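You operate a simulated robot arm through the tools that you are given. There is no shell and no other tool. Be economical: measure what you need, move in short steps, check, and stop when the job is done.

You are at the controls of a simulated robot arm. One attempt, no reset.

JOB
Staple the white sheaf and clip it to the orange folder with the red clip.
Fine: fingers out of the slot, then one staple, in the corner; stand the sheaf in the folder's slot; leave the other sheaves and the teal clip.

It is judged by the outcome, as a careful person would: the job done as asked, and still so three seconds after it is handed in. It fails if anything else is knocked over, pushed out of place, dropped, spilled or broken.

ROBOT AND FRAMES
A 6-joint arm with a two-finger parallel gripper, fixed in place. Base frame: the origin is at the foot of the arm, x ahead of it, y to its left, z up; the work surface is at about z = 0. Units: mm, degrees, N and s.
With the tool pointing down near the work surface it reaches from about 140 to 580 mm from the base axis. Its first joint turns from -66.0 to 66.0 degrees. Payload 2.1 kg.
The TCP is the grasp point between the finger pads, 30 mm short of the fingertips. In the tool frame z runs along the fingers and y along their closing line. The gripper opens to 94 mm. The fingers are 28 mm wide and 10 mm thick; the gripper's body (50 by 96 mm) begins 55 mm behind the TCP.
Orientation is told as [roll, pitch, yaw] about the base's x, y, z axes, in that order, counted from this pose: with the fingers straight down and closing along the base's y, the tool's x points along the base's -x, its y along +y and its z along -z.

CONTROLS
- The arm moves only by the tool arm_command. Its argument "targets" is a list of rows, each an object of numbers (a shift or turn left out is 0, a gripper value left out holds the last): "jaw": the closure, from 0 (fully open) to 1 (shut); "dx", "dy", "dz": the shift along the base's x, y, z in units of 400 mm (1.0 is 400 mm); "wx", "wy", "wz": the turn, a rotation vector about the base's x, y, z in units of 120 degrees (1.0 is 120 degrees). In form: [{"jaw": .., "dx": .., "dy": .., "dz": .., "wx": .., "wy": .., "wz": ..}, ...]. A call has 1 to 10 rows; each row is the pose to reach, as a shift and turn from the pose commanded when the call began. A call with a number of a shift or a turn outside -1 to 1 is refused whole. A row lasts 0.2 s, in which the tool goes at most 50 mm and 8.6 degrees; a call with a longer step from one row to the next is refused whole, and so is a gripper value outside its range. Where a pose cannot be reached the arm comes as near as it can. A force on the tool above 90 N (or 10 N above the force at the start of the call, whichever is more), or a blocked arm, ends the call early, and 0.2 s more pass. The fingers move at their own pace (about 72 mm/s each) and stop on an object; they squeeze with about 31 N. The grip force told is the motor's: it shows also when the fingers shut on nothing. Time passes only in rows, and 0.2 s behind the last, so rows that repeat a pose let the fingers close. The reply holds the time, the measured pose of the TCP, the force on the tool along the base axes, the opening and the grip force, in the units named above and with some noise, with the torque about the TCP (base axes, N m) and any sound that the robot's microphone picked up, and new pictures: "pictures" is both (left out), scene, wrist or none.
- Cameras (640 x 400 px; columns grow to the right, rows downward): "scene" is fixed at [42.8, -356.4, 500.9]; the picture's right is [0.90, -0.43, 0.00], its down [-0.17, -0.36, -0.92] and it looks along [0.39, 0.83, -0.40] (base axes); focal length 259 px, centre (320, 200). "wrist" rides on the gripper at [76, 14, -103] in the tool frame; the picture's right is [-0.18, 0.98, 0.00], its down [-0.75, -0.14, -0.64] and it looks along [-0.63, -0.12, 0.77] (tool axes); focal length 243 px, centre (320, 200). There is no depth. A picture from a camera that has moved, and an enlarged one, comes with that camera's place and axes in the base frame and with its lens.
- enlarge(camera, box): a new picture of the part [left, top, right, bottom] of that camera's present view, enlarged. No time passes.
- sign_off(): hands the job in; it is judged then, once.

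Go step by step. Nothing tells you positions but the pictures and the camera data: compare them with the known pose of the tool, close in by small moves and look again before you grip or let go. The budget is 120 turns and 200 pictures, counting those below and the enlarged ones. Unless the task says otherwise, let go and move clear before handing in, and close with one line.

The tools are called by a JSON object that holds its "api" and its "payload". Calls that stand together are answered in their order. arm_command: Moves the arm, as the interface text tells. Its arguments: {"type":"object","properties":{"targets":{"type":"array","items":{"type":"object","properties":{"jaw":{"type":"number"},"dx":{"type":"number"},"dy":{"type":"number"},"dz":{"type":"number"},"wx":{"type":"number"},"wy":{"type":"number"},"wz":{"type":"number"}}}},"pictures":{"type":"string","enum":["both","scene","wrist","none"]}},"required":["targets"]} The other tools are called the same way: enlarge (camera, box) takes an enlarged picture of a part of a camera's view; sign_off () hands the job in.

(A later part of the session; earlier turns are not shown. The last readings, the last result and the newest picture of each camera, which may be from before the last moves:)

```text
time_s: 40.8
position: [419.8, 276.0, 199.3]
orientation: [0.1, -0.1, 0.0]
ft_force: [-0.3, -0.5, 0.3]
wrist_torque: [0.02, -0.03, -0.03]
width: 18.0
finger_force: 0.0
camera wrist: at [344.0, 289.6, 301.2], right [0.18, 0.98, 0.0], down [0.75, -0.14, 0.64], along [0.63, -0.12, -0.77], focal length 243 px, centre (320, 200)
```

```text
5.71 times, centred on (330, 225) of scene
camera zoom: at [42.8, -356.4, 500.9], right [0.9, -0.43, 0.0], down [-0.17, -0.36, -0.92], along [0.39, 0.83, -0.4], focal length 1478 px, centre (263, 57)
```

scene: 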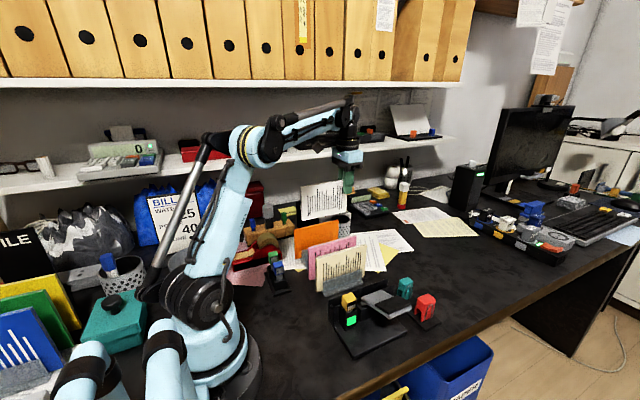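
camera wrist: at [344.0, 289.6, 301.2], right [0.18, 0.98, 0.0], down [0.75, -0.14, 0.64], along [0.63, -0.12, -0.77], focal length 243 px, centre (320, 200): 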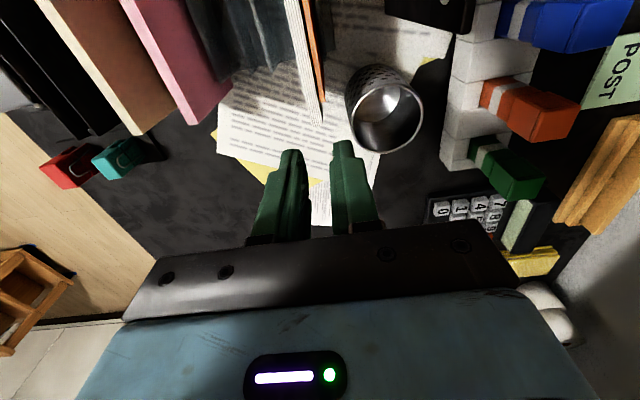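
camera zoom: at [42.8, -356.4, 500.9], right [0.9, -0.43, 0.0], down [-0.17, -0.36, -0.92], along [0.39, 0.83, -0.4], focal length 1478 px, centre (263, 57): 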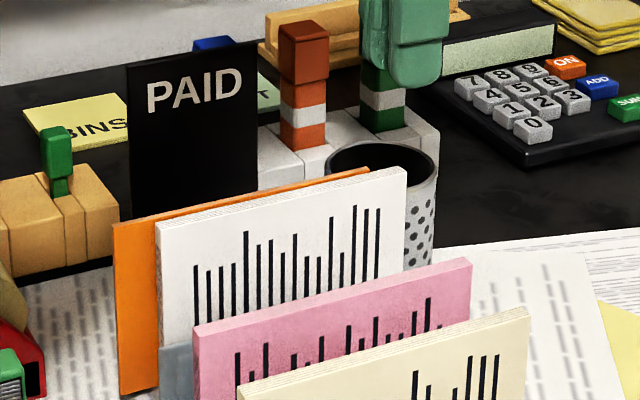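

{"api": "enlarge", "payload": {"camera": "wrist", "box": [330, 0, 410, 60]}}

{"api": "enlarge", "payload": {"camera": "wrist", "box": [330, 60, 410, 140]}}

{"api": "enlarge", "payload": {"camera": "wrist", "box": [290, 0, 350, 60]}}

```text
6.67 times, centred on (370, 30) of wrist
camera zoom: at [344.0, 289.6, 301.2], right [0.18, 0.98, 0.0], down [0.75, -0.14, 0.64], along [0.63, -0.12, -0.77], focal length 1618 px, centre (-13, 1333)
```

zoom: 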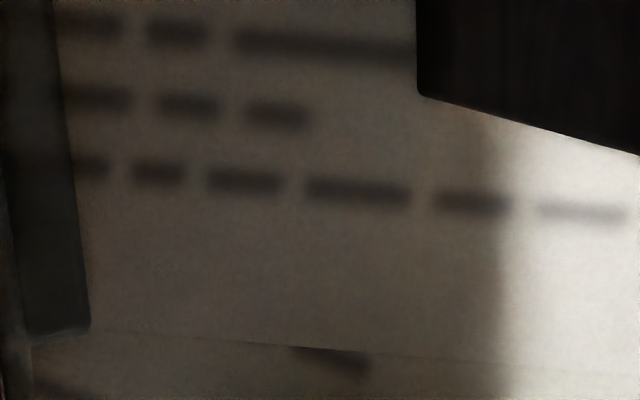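

```text
5.00 times, centred on (370, 100) of wrist
camera zoom: at [344.0, 289.6, 301.2], right [0.18, 0.98, 0.0], down [0.75, -0.14, 0.64], along [0.63, -0.12, -0.77], focal length 1213 px, centre (70, 700)
```

zoom: 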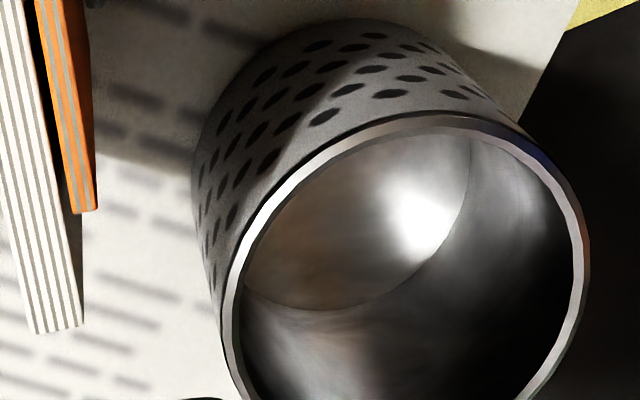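

```text
6.67 times, centred on (320, 30) of wrist
camera zoom: at [344.0, 289.6, 301.2], right [0.18, 0.98, 0.0], down [0.75, -0.14, 0.64], along [0.63, -0.12, -0.77], focal length 1618 px, centre (320, 1333)
```

zoom: 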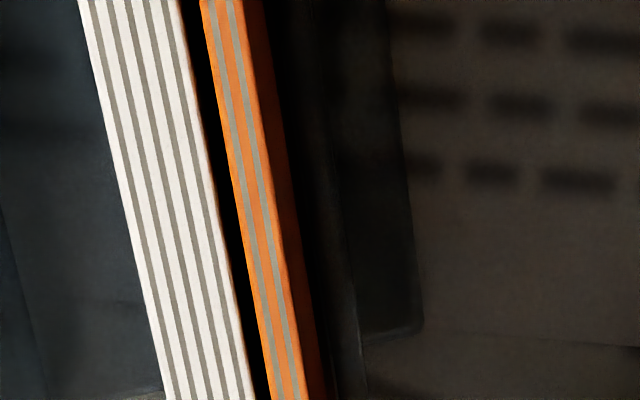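

The sheaf stands beside the folder with a gap of about 2 mm. I'll squeeze the two together gently at mid-length to close the gap.

{"api": "arm_command", "payload": {"targets": [{"dx": -0.1, "jaw": 0.66}, {"dx": -0.2125}, {"dx": -0.2125, "dz": -0.1}, {"dx": -0.2125, "dz": -0.18}, {"dx": -0.2125, "dz": -0.225}, {"dx": -0.2125, "dz": -0.225}], "pictures": "wrist"}}

{"api": "enlarge", "payload": {"camera": "wrist", "box": [240, 80, 400, 240]}}

```text
time_s: 42.2
position: [334.7, 273.6, 109.0]
orientation: [-0.1, -0.1, 0.0]
ft_force: [-0.2, -0.5, 0.4]
wrist_torque: [0.0, 0.0, -0.03]
width: 32.1
finger_force: 0.1
camera wrist: at [258.4, 287.1, 209.6], right [0.18, 0.98, 0.0], down [0.75, -0.14, 0.64], along [0.63, -0.12, -0.77], focal length 243 px, centre (320, 200)
```

wrist: 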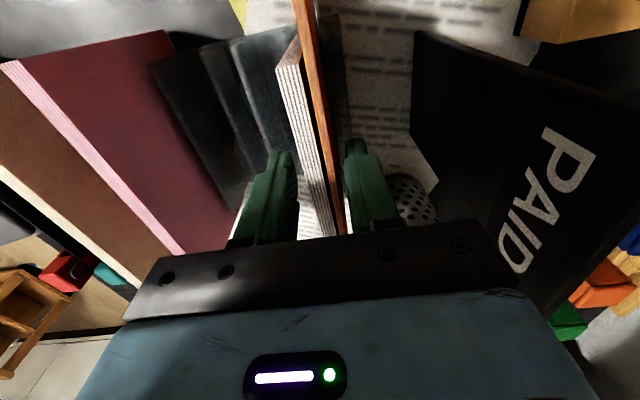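

```text
2.50 times, centred on (320, 160) of wrist
camera zoom: at [258.4, 287.1, 209.6], right [0.18, 0.98, 0.0], down [0.75, -0.14, 0.64], along [0.63, -0.12, -0.77], focal length 606 px, centre (320, 300)
```

zoom: 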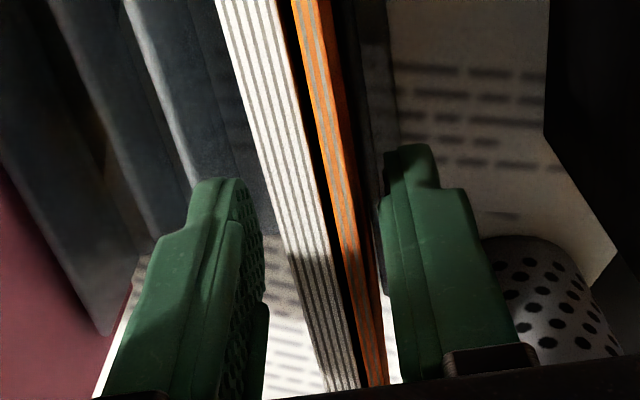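

{"api": "arm_command", "payload": {"targets": [{"dy": 0.006, "jaw": 0.72}, {"dy": 0.006, "jaw": 0.78}, {"dy": 0.006, "jaw": 0.81}, {"dy": 0.006, "jaw": 0.84}, {"dy": 0.006, "jaw": 1.0}, {"dy": 0.006, "jaw": 1.0}], "pictures": "wrist"}}

{"api": "enlarge", "payload": {"camera": "wrist", "box": [240, 80, 400, 240]}}

```text
time_s: 43.6
position: [334.7, 276.6, 108.0]
orientation: [0.1, -0.1, 0.0]
ft_force: [0.2, 0.3, -1.6]
wrist_torque: [-0.02, 0.03, 0.01]
width: 16.3
finger_force: 31.4
camera wrist: at [258.2, 289.8, 210.2], right [0.18, 0.98, 0.0], down [0.75, -0.14, 0.64], along [0.63, -0.12, -0.77], focal length 243 px, centre (320, 200)
```

wrist: 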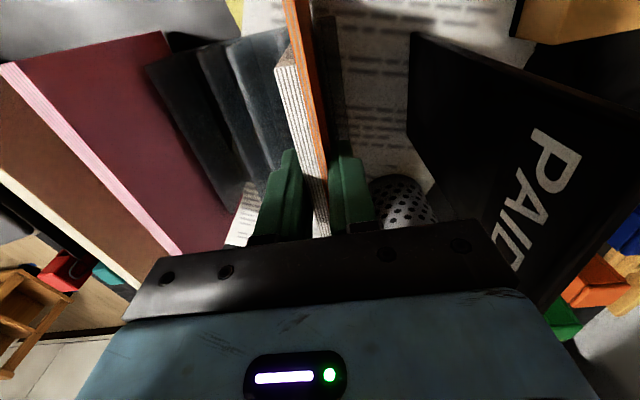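

```text
2.50 times, centred on (320, 160) of wrist
camera zoom: at [258.2, 289.8, 210.2], right [0.18, 0.98, 0.0], down [0.75, -0.14, 0.64], along [0.63, -0.12, -0.77], focal length 606 px, centre (320, 300)
```

zoom: 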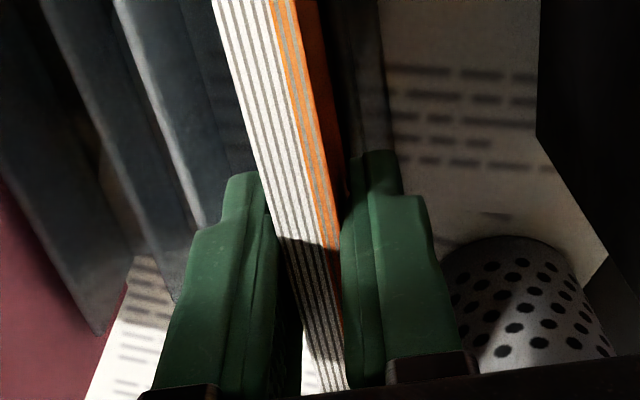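

Now they are flush. Release and lift, then check they stay together.

{"api": "arm_command", "payload": {"targets": [{"jaw": 0.74}, {"jaw": 0.7}, {"jaw": 0.7, "dz": 0.05}, {"dz": 0.15}, {"dz": 0.25}, {"dz": 0.3}], "pictures": "wrist"}}

{"api": "enlarge", "payload": {"camera": "wrist", "box": [270, 0, 390, 120]}}

{"api": "enlarge", "payload": {"camera": "scene", "box": [290, 200, 370, 260]}}

```text
time_s: 45.0
position: [334.1, 277.5, 228.5]
orientation: [0.0, -0.2, 0.0]
ft_force: [-0.4, 0.3, 0.9]
wrist_torque: [0.01, 0.02, 0.01]
width: 28.2
finger_force: 0.0
camera wrist: at [257.9, 290.7, 330.9], right [0.18, 0.98, 0.0], down [0.75, -0.14, 0.64], along [0.63, -0.12, -0.77], focal length 243 px, centre (320, 200)
```

wrist: 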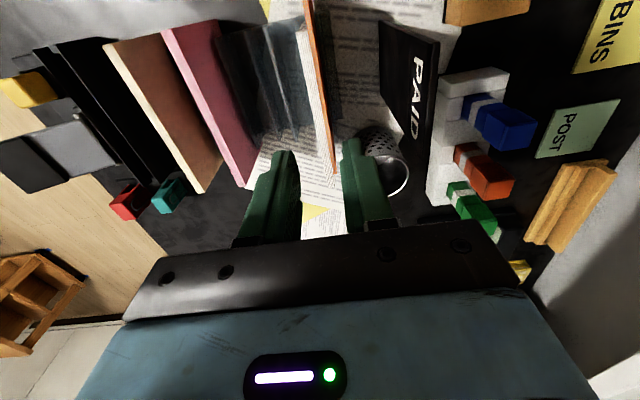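

```text
3.33 times, centred on (330, 60) of wrist
camera zoom: at [257.9, 290.7, 330.9], right [0.18, 0.98, 0.0], down [0.75, -0.14, 0.64], along [0.63, -0.12, -0.77], focal length 809 px, centre (287, 667)
```

zoom: 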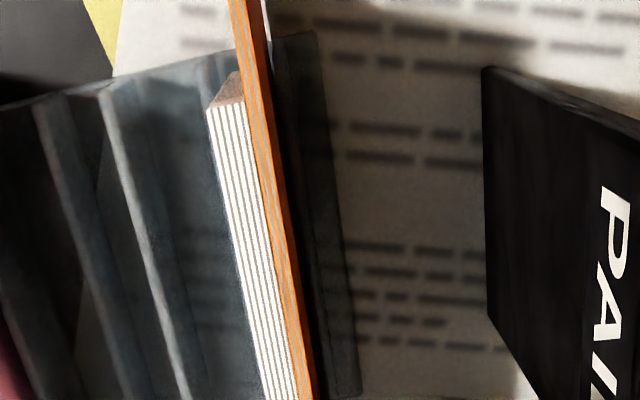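

```text
6.67 times, centred on (330, 230) of scene
camera zoom: at [42.8, -356.4, 500.9], right [0.9, -0.43, 0.0], down [-0.17, -0.36, -0.92], along [0.39, 0.83, -0.4], focal length 1724 px, centre (253, 0)
```

zoom: 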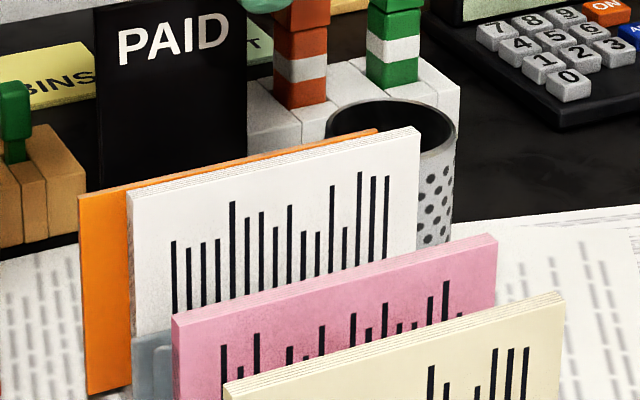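

They stay flush, and the commanded y now is the stack centre. Next I'll fetch the red clip, keeping count of my moves.

{"api": "arm_command", "payload": {"targets": [{"dx": 0.037, "dy": -0.1, "jaw": 0.52}, {"dx": 0.074, "dy": -0.2}, {"dx": 0.111, "dy": -0.3}, {"dx": 0.148, "dy": -0.4}, {"dx": 0.185, "dy": -0.5}, {"dx": 0.222, "dy": -0.6}, {"dx": 0.259, "dy": -0.7}, {"dx": 0.28, "dy": -0.8, "dz": -0.05}, {"dx": 0.29, "dy": -0.82, "dz": -0.12}, {"dx": 0.29, "dy": -0.82, "dz": -0.15}], "pictures": "wrist"}}

{"api": "enlarge", "payload": {"camera": "wrist", "box": [240, 60, 420, 230]}}

{"api": "enlarge", "payload": {"camera": "scene", "box": [380, 240, 460, 340]}}

```text
time_s: 47.2
position: [450.4, -52.3, 168.9]
orientation: [0.0, -0.1, 0.0]
ft_force: [0.4, 0.9, 0.3]
wrist_torque: [0.0, -0.02, -0.01]
width: 45.0
finger_force: 0.0
camera wrist: at [374.0, -39.4, 271.4], right [0.18, 0.98, 0.0], down [0.75, -0.14, 0.64], along [0.63, -0.12, -0.77], focal length 243 px, centre (320, 200)
```

wrist: 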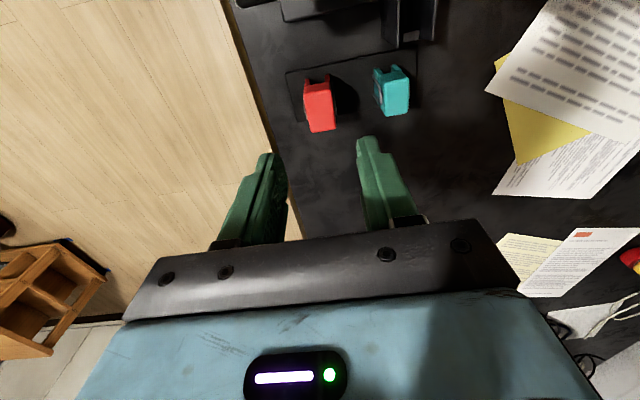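

```text
2.35 times, centred on (330, 145) of wrist
camera zoom: at [374.0, -39.4, 271.4], right [0.18, 0.98, 0.0], down [0.75, -0.14, 0.64], along [0.63, -0.12, -0.77], focal length 571 px, centre (296, 329)
```

zoom: 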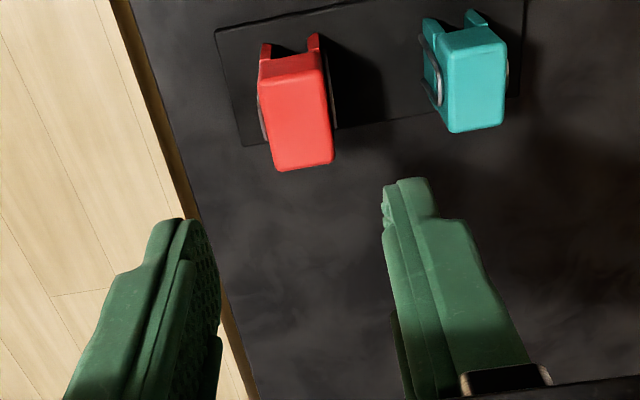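

```text
4.00 times, centred on (420, 290) of scene
camera zoom: at [42.8, -356.4, 500.9], right [0.9, -0.43, 0.0], down [-0.17, -0.36, -0.92], along [0.39, 0.83, -0.4], focal length 1034 px, centre (-80, -160)
```

zoom: 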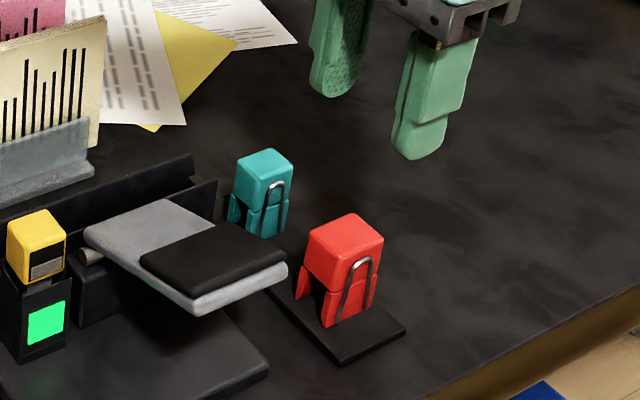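

{"api": "arm_command", "payload": {"targets": [{"dy": -0.002, "dx": 0.002, "dz": -0.1}, {"dy": -0.002, "dx": 0.002, "dz": -0.19}, {"dy": -0.002, "dx": 0.002, "dz": -0.22}], "pictures": "wrist"}}

{"api": "enlarge", "payload": {"camera": "wrist", "box": [240, 100, 420, 250]}}

{"api": "enlarge", "payload": {"camera": "scene", "box": [380, 250, 460, 340]}}

```text
time_s: 48.0
position: [451.6, -53.4, 79.8]
orientation: [0.1, -0.1, 0.1]
ft_force: [0.0, -0.7, 0.3]
wrist_torque: [0.02, -0.04, -0.01]
width: 45.2
finger_force: 0.1
camera wrist: at [375.2, -38.7, 181.1], right [0.18, 0.98, 0.0], down [0.75, -0.14, 0.64], along [0.63, -0.12, -0.77], focal length 243 px, centre (320, 200)
```

wrist: 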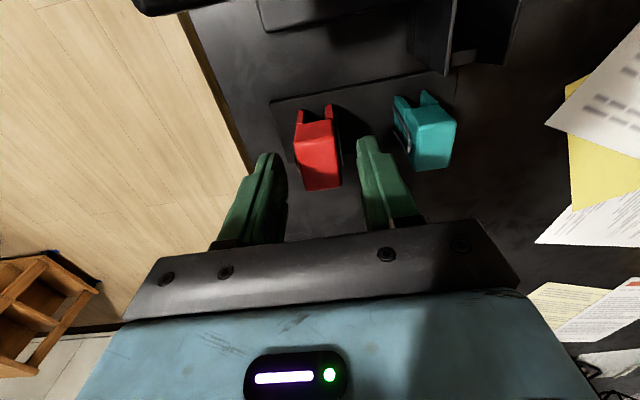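

```text
2.67 times, centred on (330, 175) of wrist
camera zoom: at [375.2, -38.7, 181.1], right [0.18, 0.98, 0.0], down [0.75, -0.14, 0.64], along [0.63, -0.12, -0.77], focal length 647 px, centre (293, 267)
```

zoom: 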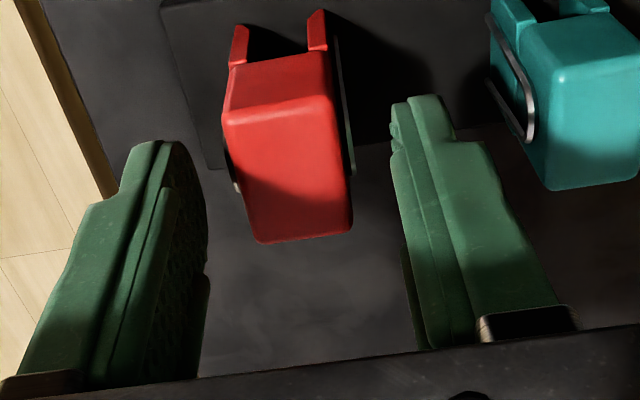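

```text
4.44 times, centred on (420, 295) of scene
camera zoom: at [42.8, -356.4, 500.9], right [0.9, -0.43, 0.0], down [-0.17, -0.36, -0.92], along [0.39, 0.83, -0.4], focal length 1150 px, centre (-124, -222)
```

zoom: 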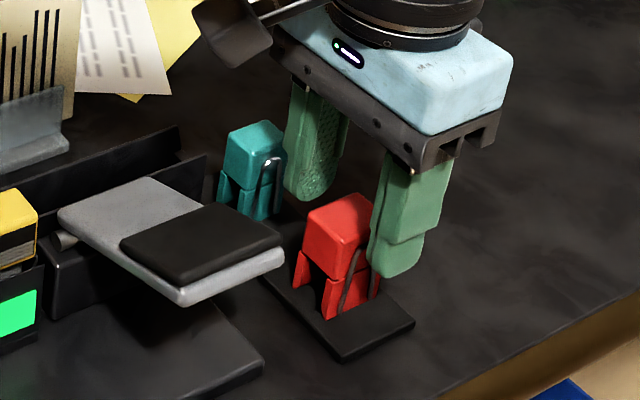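

{"api": "arm_command", "payload": {"targets": [{"dx": -0.007, "dz": -0.03}, {"dx": -0.007, "dz": -0.058}, {"dx": -0.007, "dz": -0.058, "jaw": 0.65}, {"dx": -0.007, "dz": -0.058, "jaw": 0.7}], "pictures": "none"}}

{"api": "enlarge", "payload": {"camera": "wrist", "box": [240, 100, 420, 250]}}

{"api": "enlarge", "payload": {"camera": "scene", "box": [390, 260, 450, 330]}}

```text
time_s: 49.0
position: [449.6, -52.4, 57.8]
orientation: [0.0, -0.1, 0.0]
ft_force: [0.5, 0.6, -0.1]
wrist_torque: [0.01, -0.01, -0.01]
width: 28.9
finger_force: 0.9
```

```text
2.67 times, centred on (330, 175) of wrist
camera zoom: at [371.7, -38.4, 158.6], right [0.18, 0.98, 0.0], down [0.75, -0.14, 0.64], along [0.63, -0.12, -0.77], focal length 647 px, centre (293, 267)
```

zoom: 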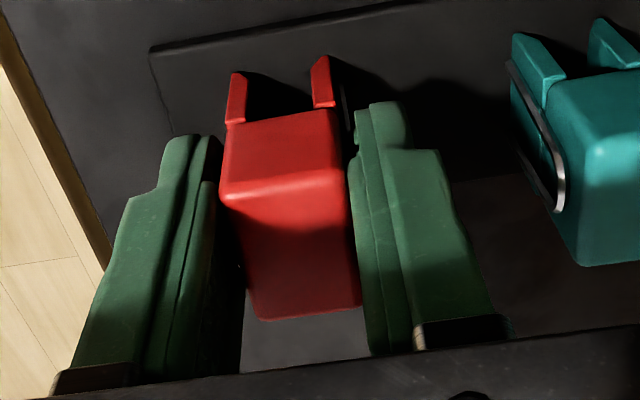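

```text
5.71 times, centred on (420, 295) of scene
camera zoom: at [42.8, -356.4, 500.9], right [0.9, -0.43, 0.0], down [-0.17, -0.36, -0.92], along [0.39, 0.83, -0.4], focal length 1478 px, centre (-251, -343)
```

zoom: 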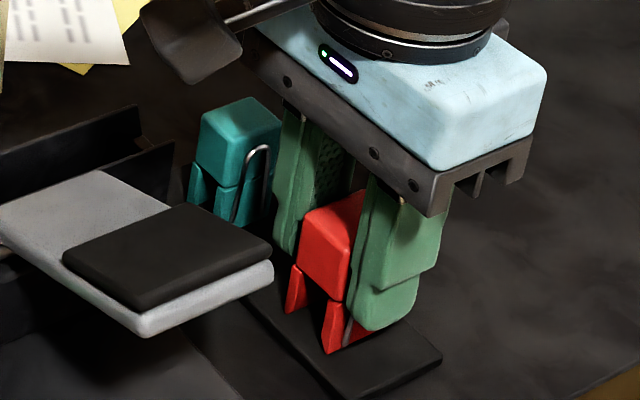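

{"api": "arm_command", "payload": {"targets": [{"dz": 0.008, "jaw": 0.7}, {"dz": 0.008, "jaw": 0.76}, {"dz": 0.008, "jaw": 1.0}, {"dz": 0.008, "jaw": 1.0}, {"dz": 0.008, "jaw": 1.0}], "pictures": "none"}}

{"api": "arm_command", "payload": {"targets": [{"dz": 0.05}, {"dz": 0.15}, {"dz": 0.25}], "pictures": "both"}}

{"api": "enlarge", "payload": {"camera": "scene", "box": [380, 200, 450, 330]}}

{"api": "enlarge", "payload": {"camera": "wrist", "box": [250, 100, 390, 240]}}

```text
time_s: 50.2
position: [449.9, -53.1, 59.8]
orientation: [0.0, -0.1, 0.0]
ft_force: [0.2, -0.4, -0.1]
wrist_torque: [0.03, 0.0, 0.01]
width: 27.7
finger_force: 31.0
```

```text
time_s: 51.0
position: [447.7, -52.6, 163.8]
orientation: [-0.1, -0.2, 0.0]
ft_force: [0.3, -0.3, -0.7]
wrist_torque: [-0.02, -0.01, -0.02]
width: 27.8
finger_force: 30.9
camera wrist: at [370.6, -38.9, 264.8], right [0.18, 0.98, 0.0], down [0.75, -0.14, 0.64], along [0.63, -0.12, -0.77], focal length 243 px, centre (320, 200)
```

scene: 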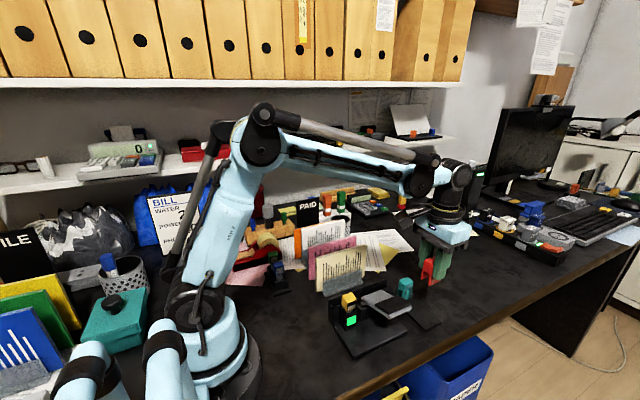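
wrist: 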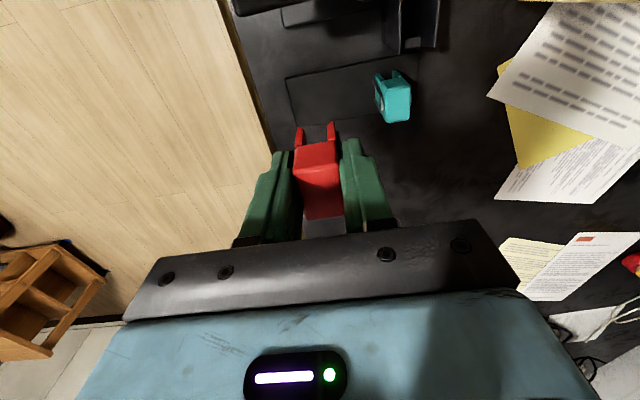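

```text
3.08 times, centred on (415, 265) of scene
camera zoom: at [42.8, -356.4, 500.9], right [0.9, -0.43, 0.0], down [-0.17, -0.36, -0.92], along [0.39, 0.83, -0.4], focal length 796 px, centre (28, 0)
```

zoom: 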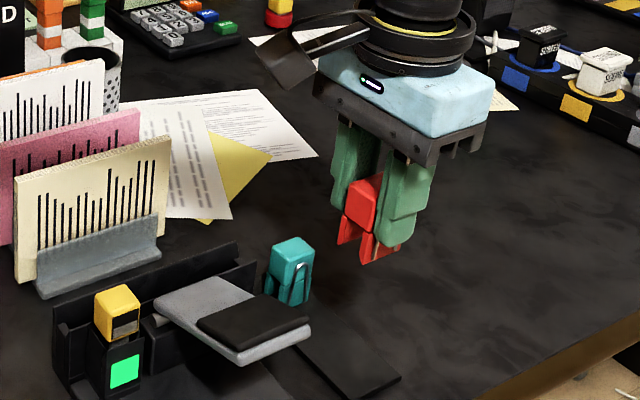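

```text
2.86 times, centred on (320, 170) of wrist
camera zoom: at [370.6, -38.9, 264.8], right [0.18, 0.98, 0.0], down [0.75, -0.14, 0.64], along [0.63, -0.12, -0.77], focal length 693 px, centre (320, 286)
```

zoom: 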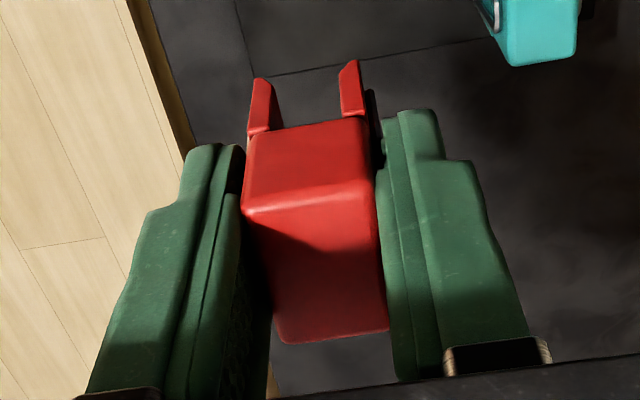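

The clip is held with its jaws clear. I'll carry it back to exactly above the squeezed stack.

{"api": "arm_command", "payload": {"targets": [{"dz": 0.11}, {"dz": 0.16, "dx": -0.03, "dy": 0.08}, {"dz": 0.16, "dx": -0.065, "dy": 0.18}, {"dz": 0.16, "dx": -0.1, "dy": 0.28}, {"dz": 0.16, "dx": -0.135, "dy": 0.38}, {"dz": 0.16, "dx": -0.17, "dy": 0.48}, {"dz": 0.16, "dx": -0.205, "dy": 0.58}, {"dz": 0.16, "dx": -0.24, "dy": 0.68}, {"dz": 0.16, "dx": -0.275, "dy": 0.77}, {"dz": 0.16, "dx": -0.285, "dy": 0.822}], "pictures": "none"}}

{"api": "arm_command", "payload": {"targets": [{"dz": -0.05}, {"dz": -0.08}, {"dz": -0.08}], "pictures": "both"}}

{"api": "enlarge", "payload": {"camera": "wrist", "box": [260, 60, 400, 200]}}

{"api": "enlarge", "payload": {"camera": "scene", "box": [290, 190, 370, 260]}}

```text
time_s: 53.2
position: [334.1, 276.8, 224.5]
orientation: [-0.1, 0.0, -0.1]
ft_force: [-0.4, 0.0, 0.2]
wrist_torque: [0.03, -0.03, 0.02]
width: 27.7
finger_force: 30.8
```

```text
time_s: 54.0
position: [335.5, 275.6, 193.5]
orientation: [0.0, -0.1, 0.0]
ft_force: [0.5, 0.4, 0.5]
wrist_torque: [0.02, -0.01, 0.01]
width: 27.6
finger_force: 31.6
camera wrist: at [258.3, 290.0, 294.7], right [0.18, 0.98, 0.0], down [0.75, -0.14, 0.64], along [0.63, -0.12, -0.77], focal length 243 px, centre (320, 200)
```

scene: 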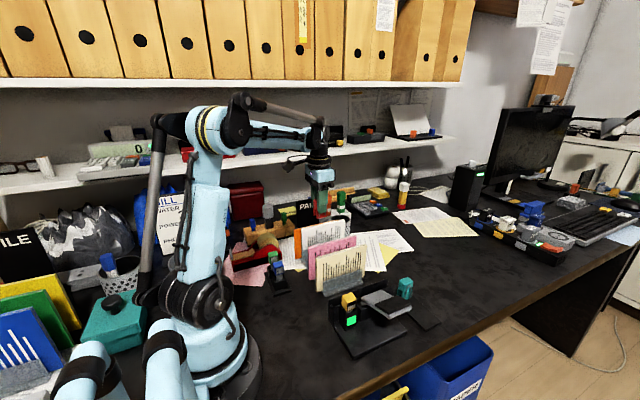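
wrist: 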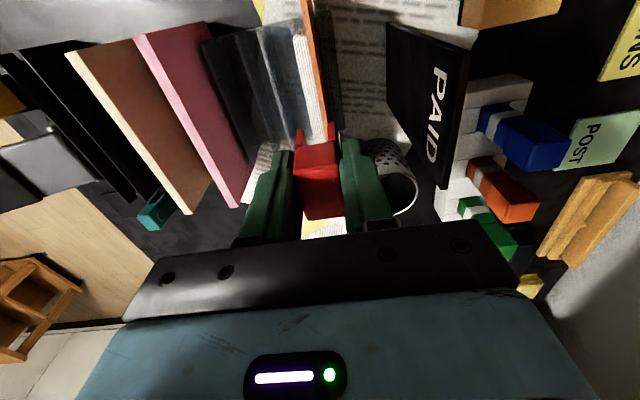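

```text
2.86 times, centred on (330, 130) of wrist
camera zoom: at [258.3, 290.0, 294.7], right [0.18, 0.98, 0.0], down [0.75, -0.14, 0.64], along [0.63, -0.12, -0.77], focal length 693 px, centre (291, 400)
```

zoom: 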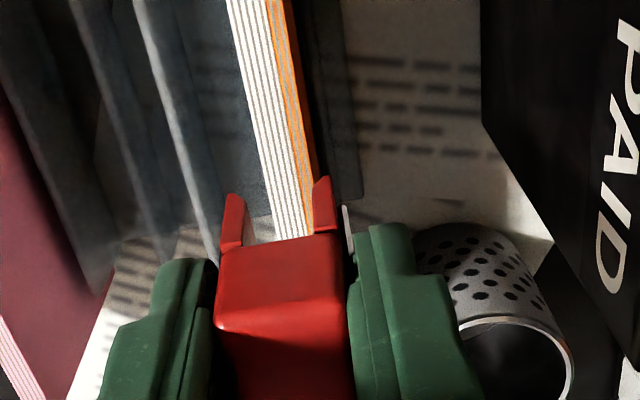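

```text
5.71 times, centred on (330, 225) of scene
camera zoom: at [42.8, -356.4, 500.9], right [0.9, -0.43, 0.0], down [-0.17, -0.36, -0.92], along [0.39, 0.83, -0.4], focal length 1478 px, centre (263, 57)
```

zoom: 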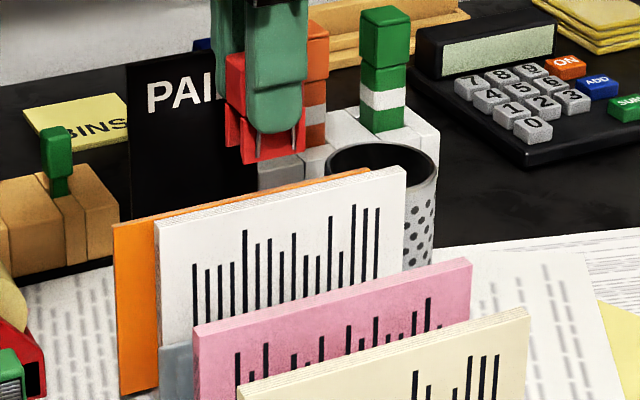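

{"api": "enlarge", "payload": {"camera": "wrist", "box": [325, 100, 385, 160]}}

{"api": "enlarge", "payload": {"camera": "wrist", "box": [295, 110, 345, 160]}}

```text
6.67 times, centred on (355, 130) of wrist
camera zoom: at [258.3, 290.0, 294.7], right [0.18, 0.98, 0.0], down [0.75, -0.14, 0.64], along [0.63, -0.12, -0.77], focal length 1618 px, centre (87, 667)
```

zoom: 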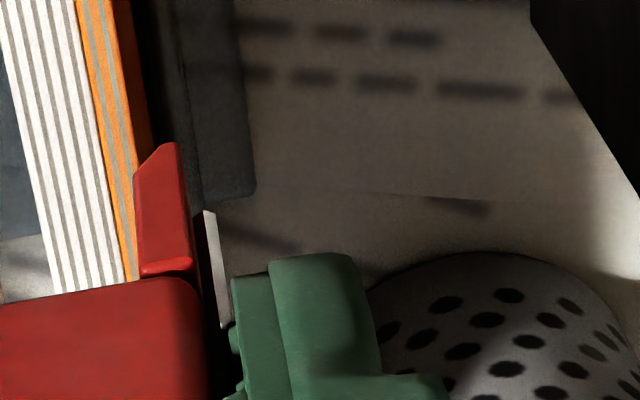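

```text
8.00 times, centred on (320, 135) of wrist
camera zoom: at [258.3, 290.0, 294.7], right [0.18, 0.98, 0.0], down [0.75, -0.14, 0.64], along [0.63, -0.12, -0.77], focal length 1941 px, centre (320, 720)
```

zoom: 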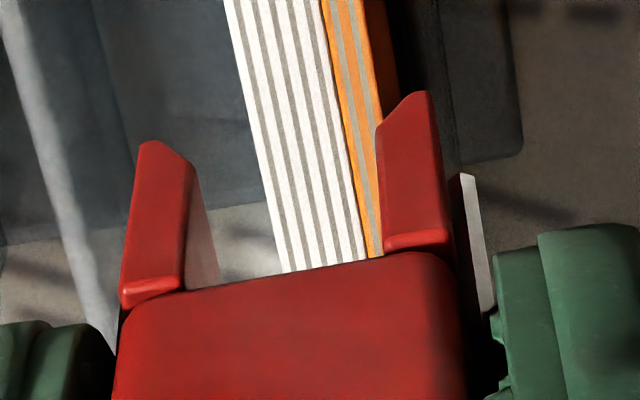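

The jaws straddle the stack to within about 1 mm. I'll shift +0.8 mm and lower slowly.

{"api": "arm_command", "payload": {"targets": [{"dy": 0.002, "dz": -0.02}, {"dy": 0.002, "dz": -0.035}, {"dy": 0.002, "dz": -0.035}], "pictures": "none"}}

{"api": "enlarge", "payload": {"camera": "wrist", "box": [295, 110, 345, 160]}}

{"api": "enlarge", "payload": {"camera": "scene", "box": [295, 200, 355, 250]}}

```text
time_s: 54.8
position: [335.2, 276.6, 178.1]
orientation: [0.0, -0.1, 0.0]
ft_force: [-1.0, -0.2, 0.5]
wrist_torque: [-0.04, -0.01, 0.01]
width: 27.8
finger_force: 31.4
```

```text
8.00 times, centred on (320, 135) of wrist
camera zoom: at [257.8, 290.9, 280.5], right [0.18, 0.98, 0.0], down [0.75, -0.14, 0.64], along [0.63, -0.12, -0.77], focal length 1941 px, centre (320, 720)
```

zoom: 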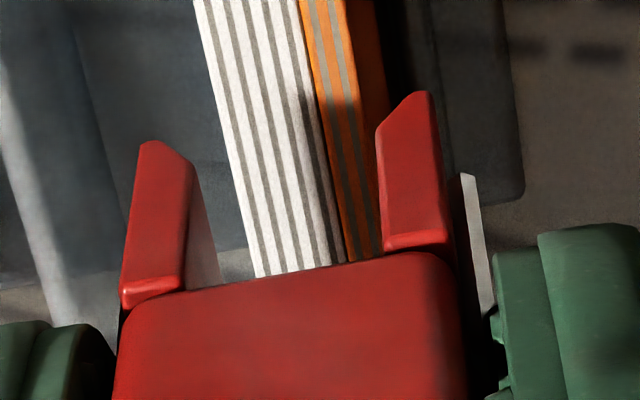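

```text
8.00 times, centred on (325, 225) of scene
camera zoom: at [42.8, -356.4, 500.9], right [0.9, -0.43, 0.0], down [-0.17, -0.36, -0.92], along [0.39, 0.83, -0.4], focal length 2069 px, centre (280, 0)
```

zoom: 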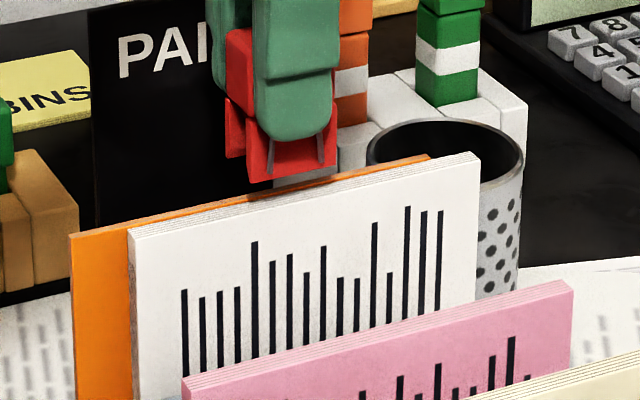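

{"api": "arm_command", "payload": {"targets": [{"dy": 0.001, "dz": -0.006}, {"dy": 0.001, "dz": -0.012}, {"dy": 0.001, "dz": -0.012}], "pictures": "none"}}

{"api": "enlarge", "payload": {"camera": "wrist", "box": [295, 110, 345, 160]}}

{"api": "enlarge", "payload": {"camera": "scene", "box": [305, 205, 345, 240]}}

```text
time_s: 55.6
position: [334.2, 278.1, 174.0]
orientation: [0.1, -0.1, 0.0]
ft_force: [0.7, -0.5, -1.3]
wrist_torque: [0.02, 0.01, -0.01]
width: 27.9
finger_force: 31.0
```

```text
8.00 times, centred on (320, 135) of wrist
camera zoom: at [258.3, 291.4, 275.5], right [0.18, 0.98, 0.0], down [0.75, -0.14, 0.64], along [0.63, -0.12, -0.77], focal length 1941 px, centre (320, 720)
```

zoom: 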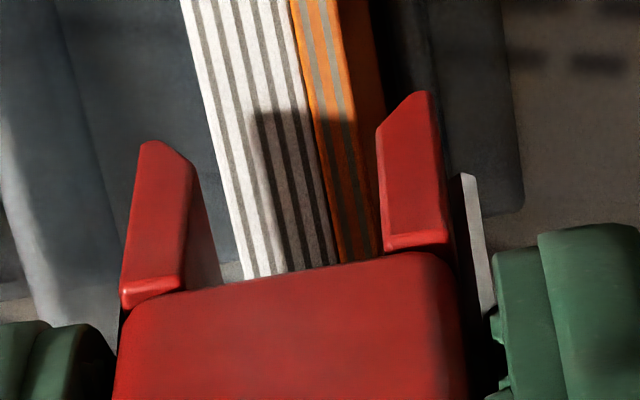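

```text
11.43 times, centred on (325, 222) of scene
camera zoom: at [42.8, -356.4, 500.9], right [0.9, -0.43, 0.0], down [-0.17, -0.36, -0.92], along [0.39, 0.83, -0.4], focal length 2956 px, centre (263, -57)
```

zoom: 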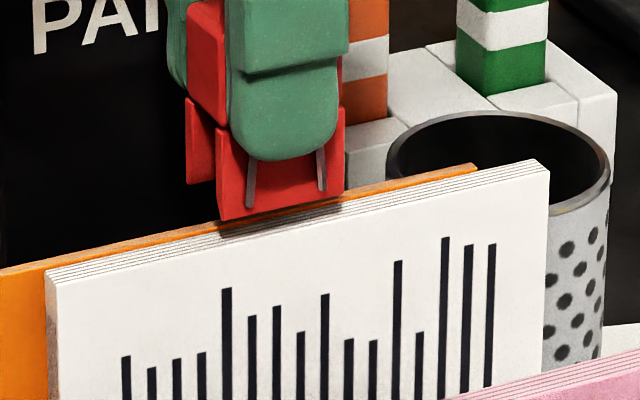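

The margins are now even on both sides. Lowering further.

{"api": "arm_command", "payload": {"targets": [{"dz": -0.008}, {"dz": -0.016}, {"dz": -0.024}, {"dz": -0.024}], "pictures": "none"}}

{"api": "enlarge", "payload": {"camera": "wrist", "box": [295, 110, 345, 160]}}

{"api": "enlarge", "payload": {"camera": "scene", "box": [305, 205, 345, 240]}}

```text
time_s: 56.6
position: [334.7, 277.7, 164.8]
orientation: [0.0, -0.2, 0.0]
ft_force: [-0.2, 0.0, -0.6]
wrist_torque: [0.01, -0.01, 0.02]
width: 27.7
finger_force: 30.7
```

```text
8.00 times, centred on (320, 135) of wrist
camera zoom: at [258.1, 291.3, 265.8], right [0.18, 0.98, 0.0], down [0.75, -0.14, 0.64], along [0.63, -0.12, -0.77], focal length 1941 px, centre (320, 720)
```

zoom: 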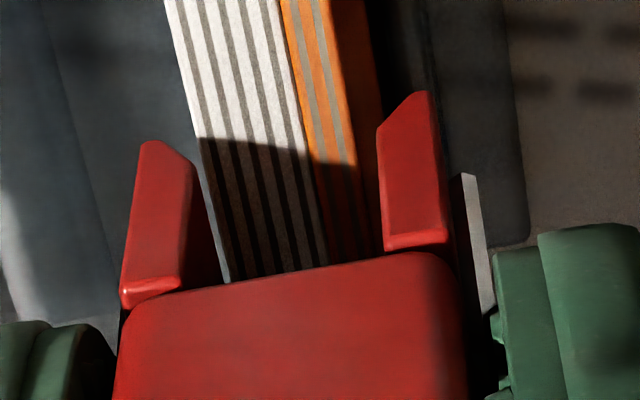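

```text
11.43 times, centred on (325, 222) of scene
camera zoom: at [42.8, -356.4, 500.9], right [0.9, -0.43, 0.0], down [-0.17, -0.36, -0.92], along [0.39, 0.83, -0.4], focal length 2956 px, centre (263, -57)
```

zoom: 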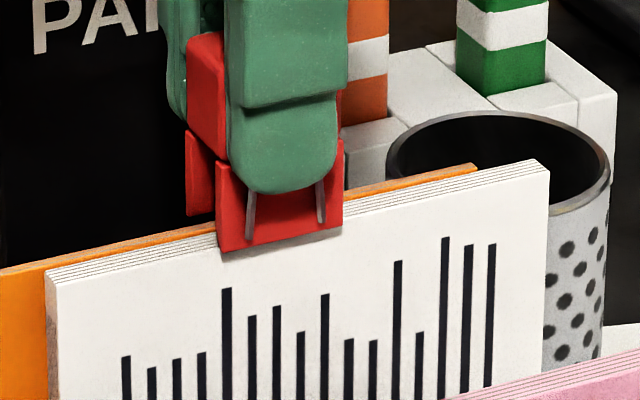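

The front jaw is over the sheaf's face. I'll keep pushing down until it seats.

{"api": "arm_command", "payload": {"targets": [{"dz": -0.008}, {"dz": -0.016}, {"dz": -0.024}, {"dz": -0.024}], "pictures": "none"}}

{"api": "enlarge", "payload": {"camera": "wrist", "box": [295, 100, 345, 160]}}

{"api": "enlarge", "payload": {"camera": "scene", "box": [305, 205, 345, 240]}}

```text
time_s: 57.6
position: [335.0, 277.2, 155.4]
orientation: [0.0, -0.1, 0.1]
ft_force: [0.2, 0.9, -0.5]
wrist_torque: [0.01, 0.04, 0.0]
width: 27.6
finger_force: 30.7
```

```text
6.67 times, centred on (320, 130) of wrist
camera zoom: at [258.3, 291.3, 256.7], right [0.18, 0.98, 0.0], down [0.75, -0.14, 0.64], along [0.63, -0.12, -0.77], focal length 1618 px, centre (320, 667)
```

zoom: 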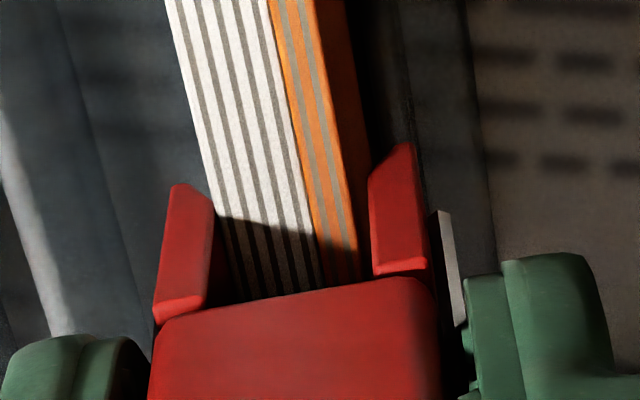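

```text
11.43 times, centred on (325, 222) of scene
camera zoom: at [42.8, -356.4, 500.9], right [0.9, -0.43, 0.0], down [-0.17, -0.36, -0.92], along [0.39, 0.83, -0.4], focal length 2956 px, centre (263, -57)
```

zoom: 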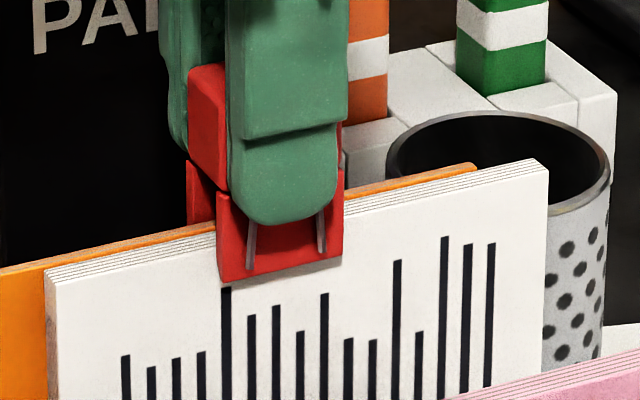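

{"api": "arm_command", "payload": {"targets": [{"dz": -0.008}, {"dz": -0.016}, {"dz": -0.02}, {"dz": -0.02}], "pictures": "none"}}

{"api": "enlarge", "payload": {"camera": "scene", "box": [305, 205, 345, 240]}}

```text
time_s: 58.6
position: [335.4, 278.0, 147.2]
orientation: [-0.1, -0.1, 0.0]
ft_force: [0.2, -0.8, 0.0]
wrist_torque: [0.01, 0.01, 0.0]
width: 27.6
finger_force: 31.3
```

```text
11.43 times, centred on (325, 222) of scene
camera zoom: at [42.8, -356.4, 500.9], right [0.9, -0.43, 0.0], down [-0.17, -0.36, -0.92], along [0.39, 0.83, -0.4], focal length 2956 px, centre (263, -57)
```

zoom: 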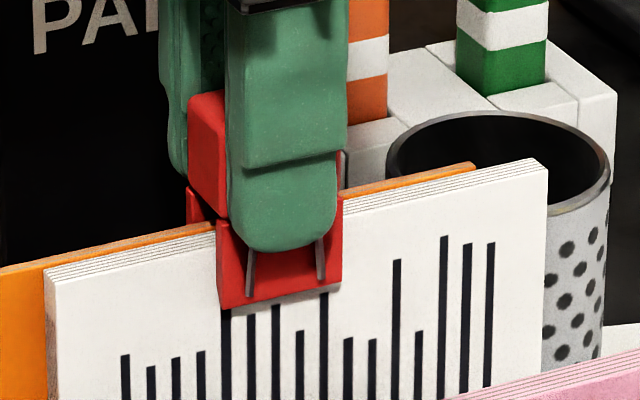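

{"api": "arm_command", "payload": {"targets": [{"dz": -0.006}, {"dz": -0.012}, {"dz": -0.018}, {"dz": -0.018}], "pictures": "none"}}

{"api": "enlarge", "payload": {"camera": "scene", "box": [305, 205, 345, 240]}}

{"api": "enlarge", "payload": {"camera": "wrist", "box": [285, 90, 355, 160]}}

```text
time_s: 59.6
position: [334.9, 277.5, 140.9]
orientation: [0.0, -0.1, 0.0]
ft_force: [1.3, -0.5, 25.7]
wrist_torque: [-0.02, -0.01, 0.02]
width: 28.1
finger_force: 30.9
```

```text
11.43 times, centred on (325, 222) of scene
camera zoom: at [42.7, -356.4, 500.9], right [0.9, -0.43, 0.0], down [-0.17, -0.36, -0.92], along [0.39, 0.83, -0.4], focal length 2956 px, centre (263, -57)
```

zoom: 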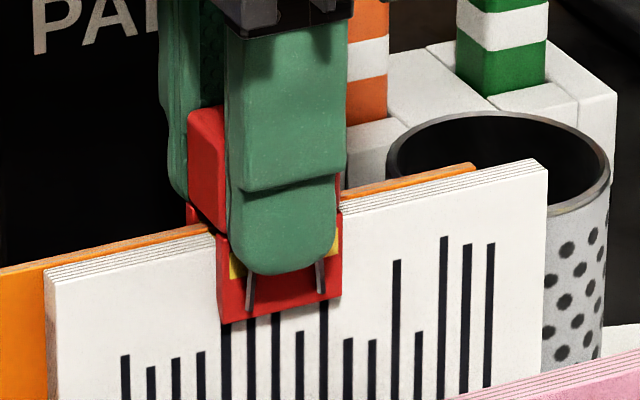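

```text
5.71 times, centred on (320, 125) of wrist
camera zoom: at [258.1, 291.6, 241.8], right [0.18, 0.98, 0.0], down [0.75, -0.14, 0.64], along [0.63, -0.12, -0.77], focal length 1386 px, centre (320, 629)
```

zoom: 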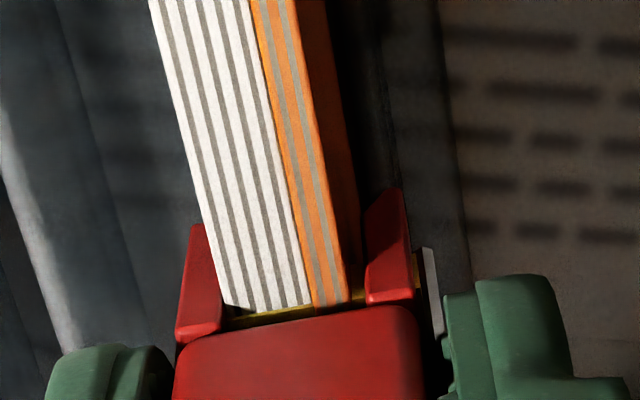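

A yellow band has appeared between block and jaws. I'll look closely before going on.

{"api": "enlarge", "payload": {"camera": "scene", "box": [314, 214, 334, 232]}}

{"api": "enlarge", "payload": {"camera": "wrist", "box": [300, 120, 345, 160]}}

```text
16.00 times, centred on (324, 223) of scene
camera zoom: at [42.7, -356.4, 500.9], right [0.9, -0.43, 0.0], down [-0.17, -0.36, -0.92], along [0.39, 0.83, -0.4], focal length 4138 px, centre (256, -168)
```

zoom: 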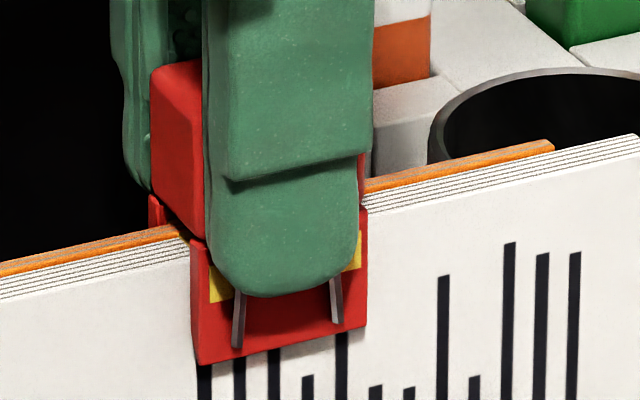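

```text
10.00 times, centred on (322, 140) of wrist
camera zoom: at [258.1, 291.6, 241.8], right [0.18, 0.98, 0.0], down [0.75, -0.14, 0.64], along [0.63, -0.12, -0.77], focal length 2426 px, centre (295, 800)
```

zoom: 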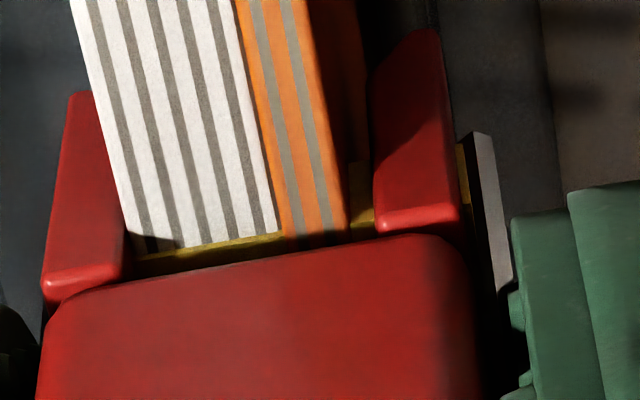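

{"api": "arm_command", "payload": {"targets": [{"dz": -0.004}, {"dz": -0.008}, {"dz": -0.008}], "pictures": "none"}}

{"api": "enlarge", "payload": {"camera": "scene", "box": [314, 214, 334, 232]}}

```text
time_s: 60.4
position: [335.9, 276.7, 138.0]
orientation: [0.0, 0.0, 0.0]
ft_force: [-3.0, -0.6, 24.2]
wrist_torque: [-0.08, 0.09, -0.02]
width: 27.8
finger_force: 31.1
```

```text
16.00 times, centred on (324, 223) of scene
camera zoom: at [42.7, -356.4, 500.9], right [0.9, -0.43, 0.0], down [-0.17, -0.36, -0.92], along [0.39, 0.83, -0.4], focal length 4138 px, centre (256, -168)
```

zoom: 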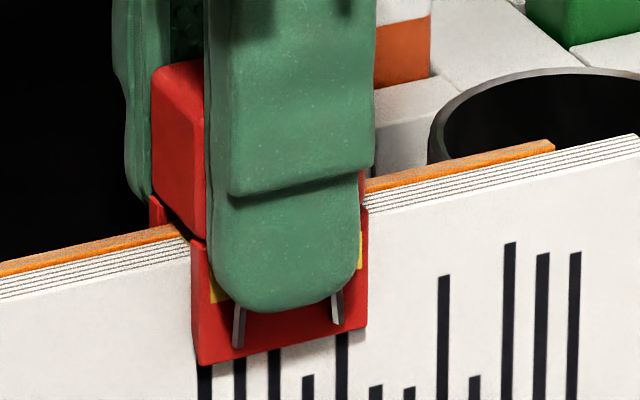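

The clip is fully seated; the fingers just slid on it. I'll release and rise clear.

{"api": "arm_command", "payload": {"targets": [{"dz": 0.008}, {"dz": 0.008, "jaw": 0.6}, {"dz": 0.008, "jaw": 0.55}, {"dz": 0.008, "jaw": 0.52}], "pictures": "none"}}

{"api": "enlarge", "payload": {"camera": "scene", "box": [305, 205, 345, 240]}}

{"api": "enlarge", "payload": {"camera": "wrist", "box": [270, 90, 370, 220]}}

```text
time_s: 61.4
position: [336.4, 277.2, 138.9]
orientation: [0.0, -0.2, 0.0]
ft_force: [-1.0, -0.5, 0.2]
wrist_torque: [0.0, 0.01, 0.0]
width: 45.1
finger_force: 0.0
```

```text
11.43 times, centred on (325, 222) of scene
camera zoom: at [42.8, -356.4, 500.9], right [0.9, -0.43, 0.0], down [-0.17, -0.36, -0.92], along [0.39, 0.83, -0.4], focal length 2956 px, centre (263, -57)
```

zoom: 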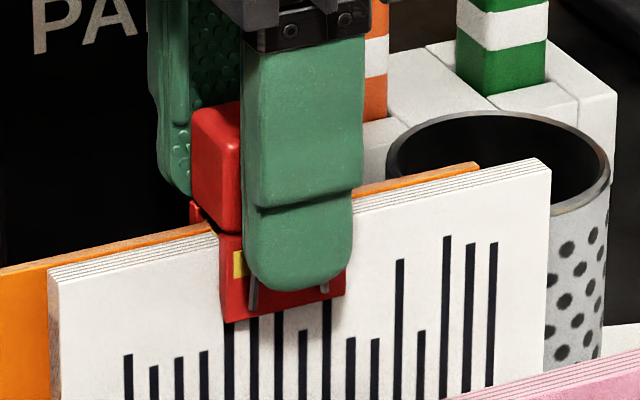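

```text
3.08 times, centred on (320, 155) of wrist
camera zoom: at [258.7, 291.6, 241.2], right [0.18, 0.98, 0.0], down [0.75, -0.14, 0.64], along [0.63, -0.12, -0.77], focal length 746 px, centre (320, 338)
```

zoom: 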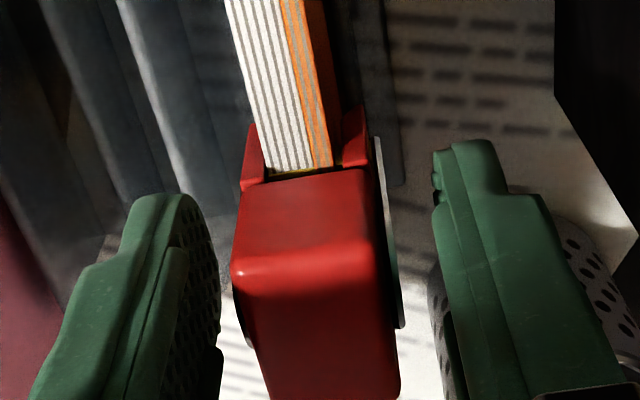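

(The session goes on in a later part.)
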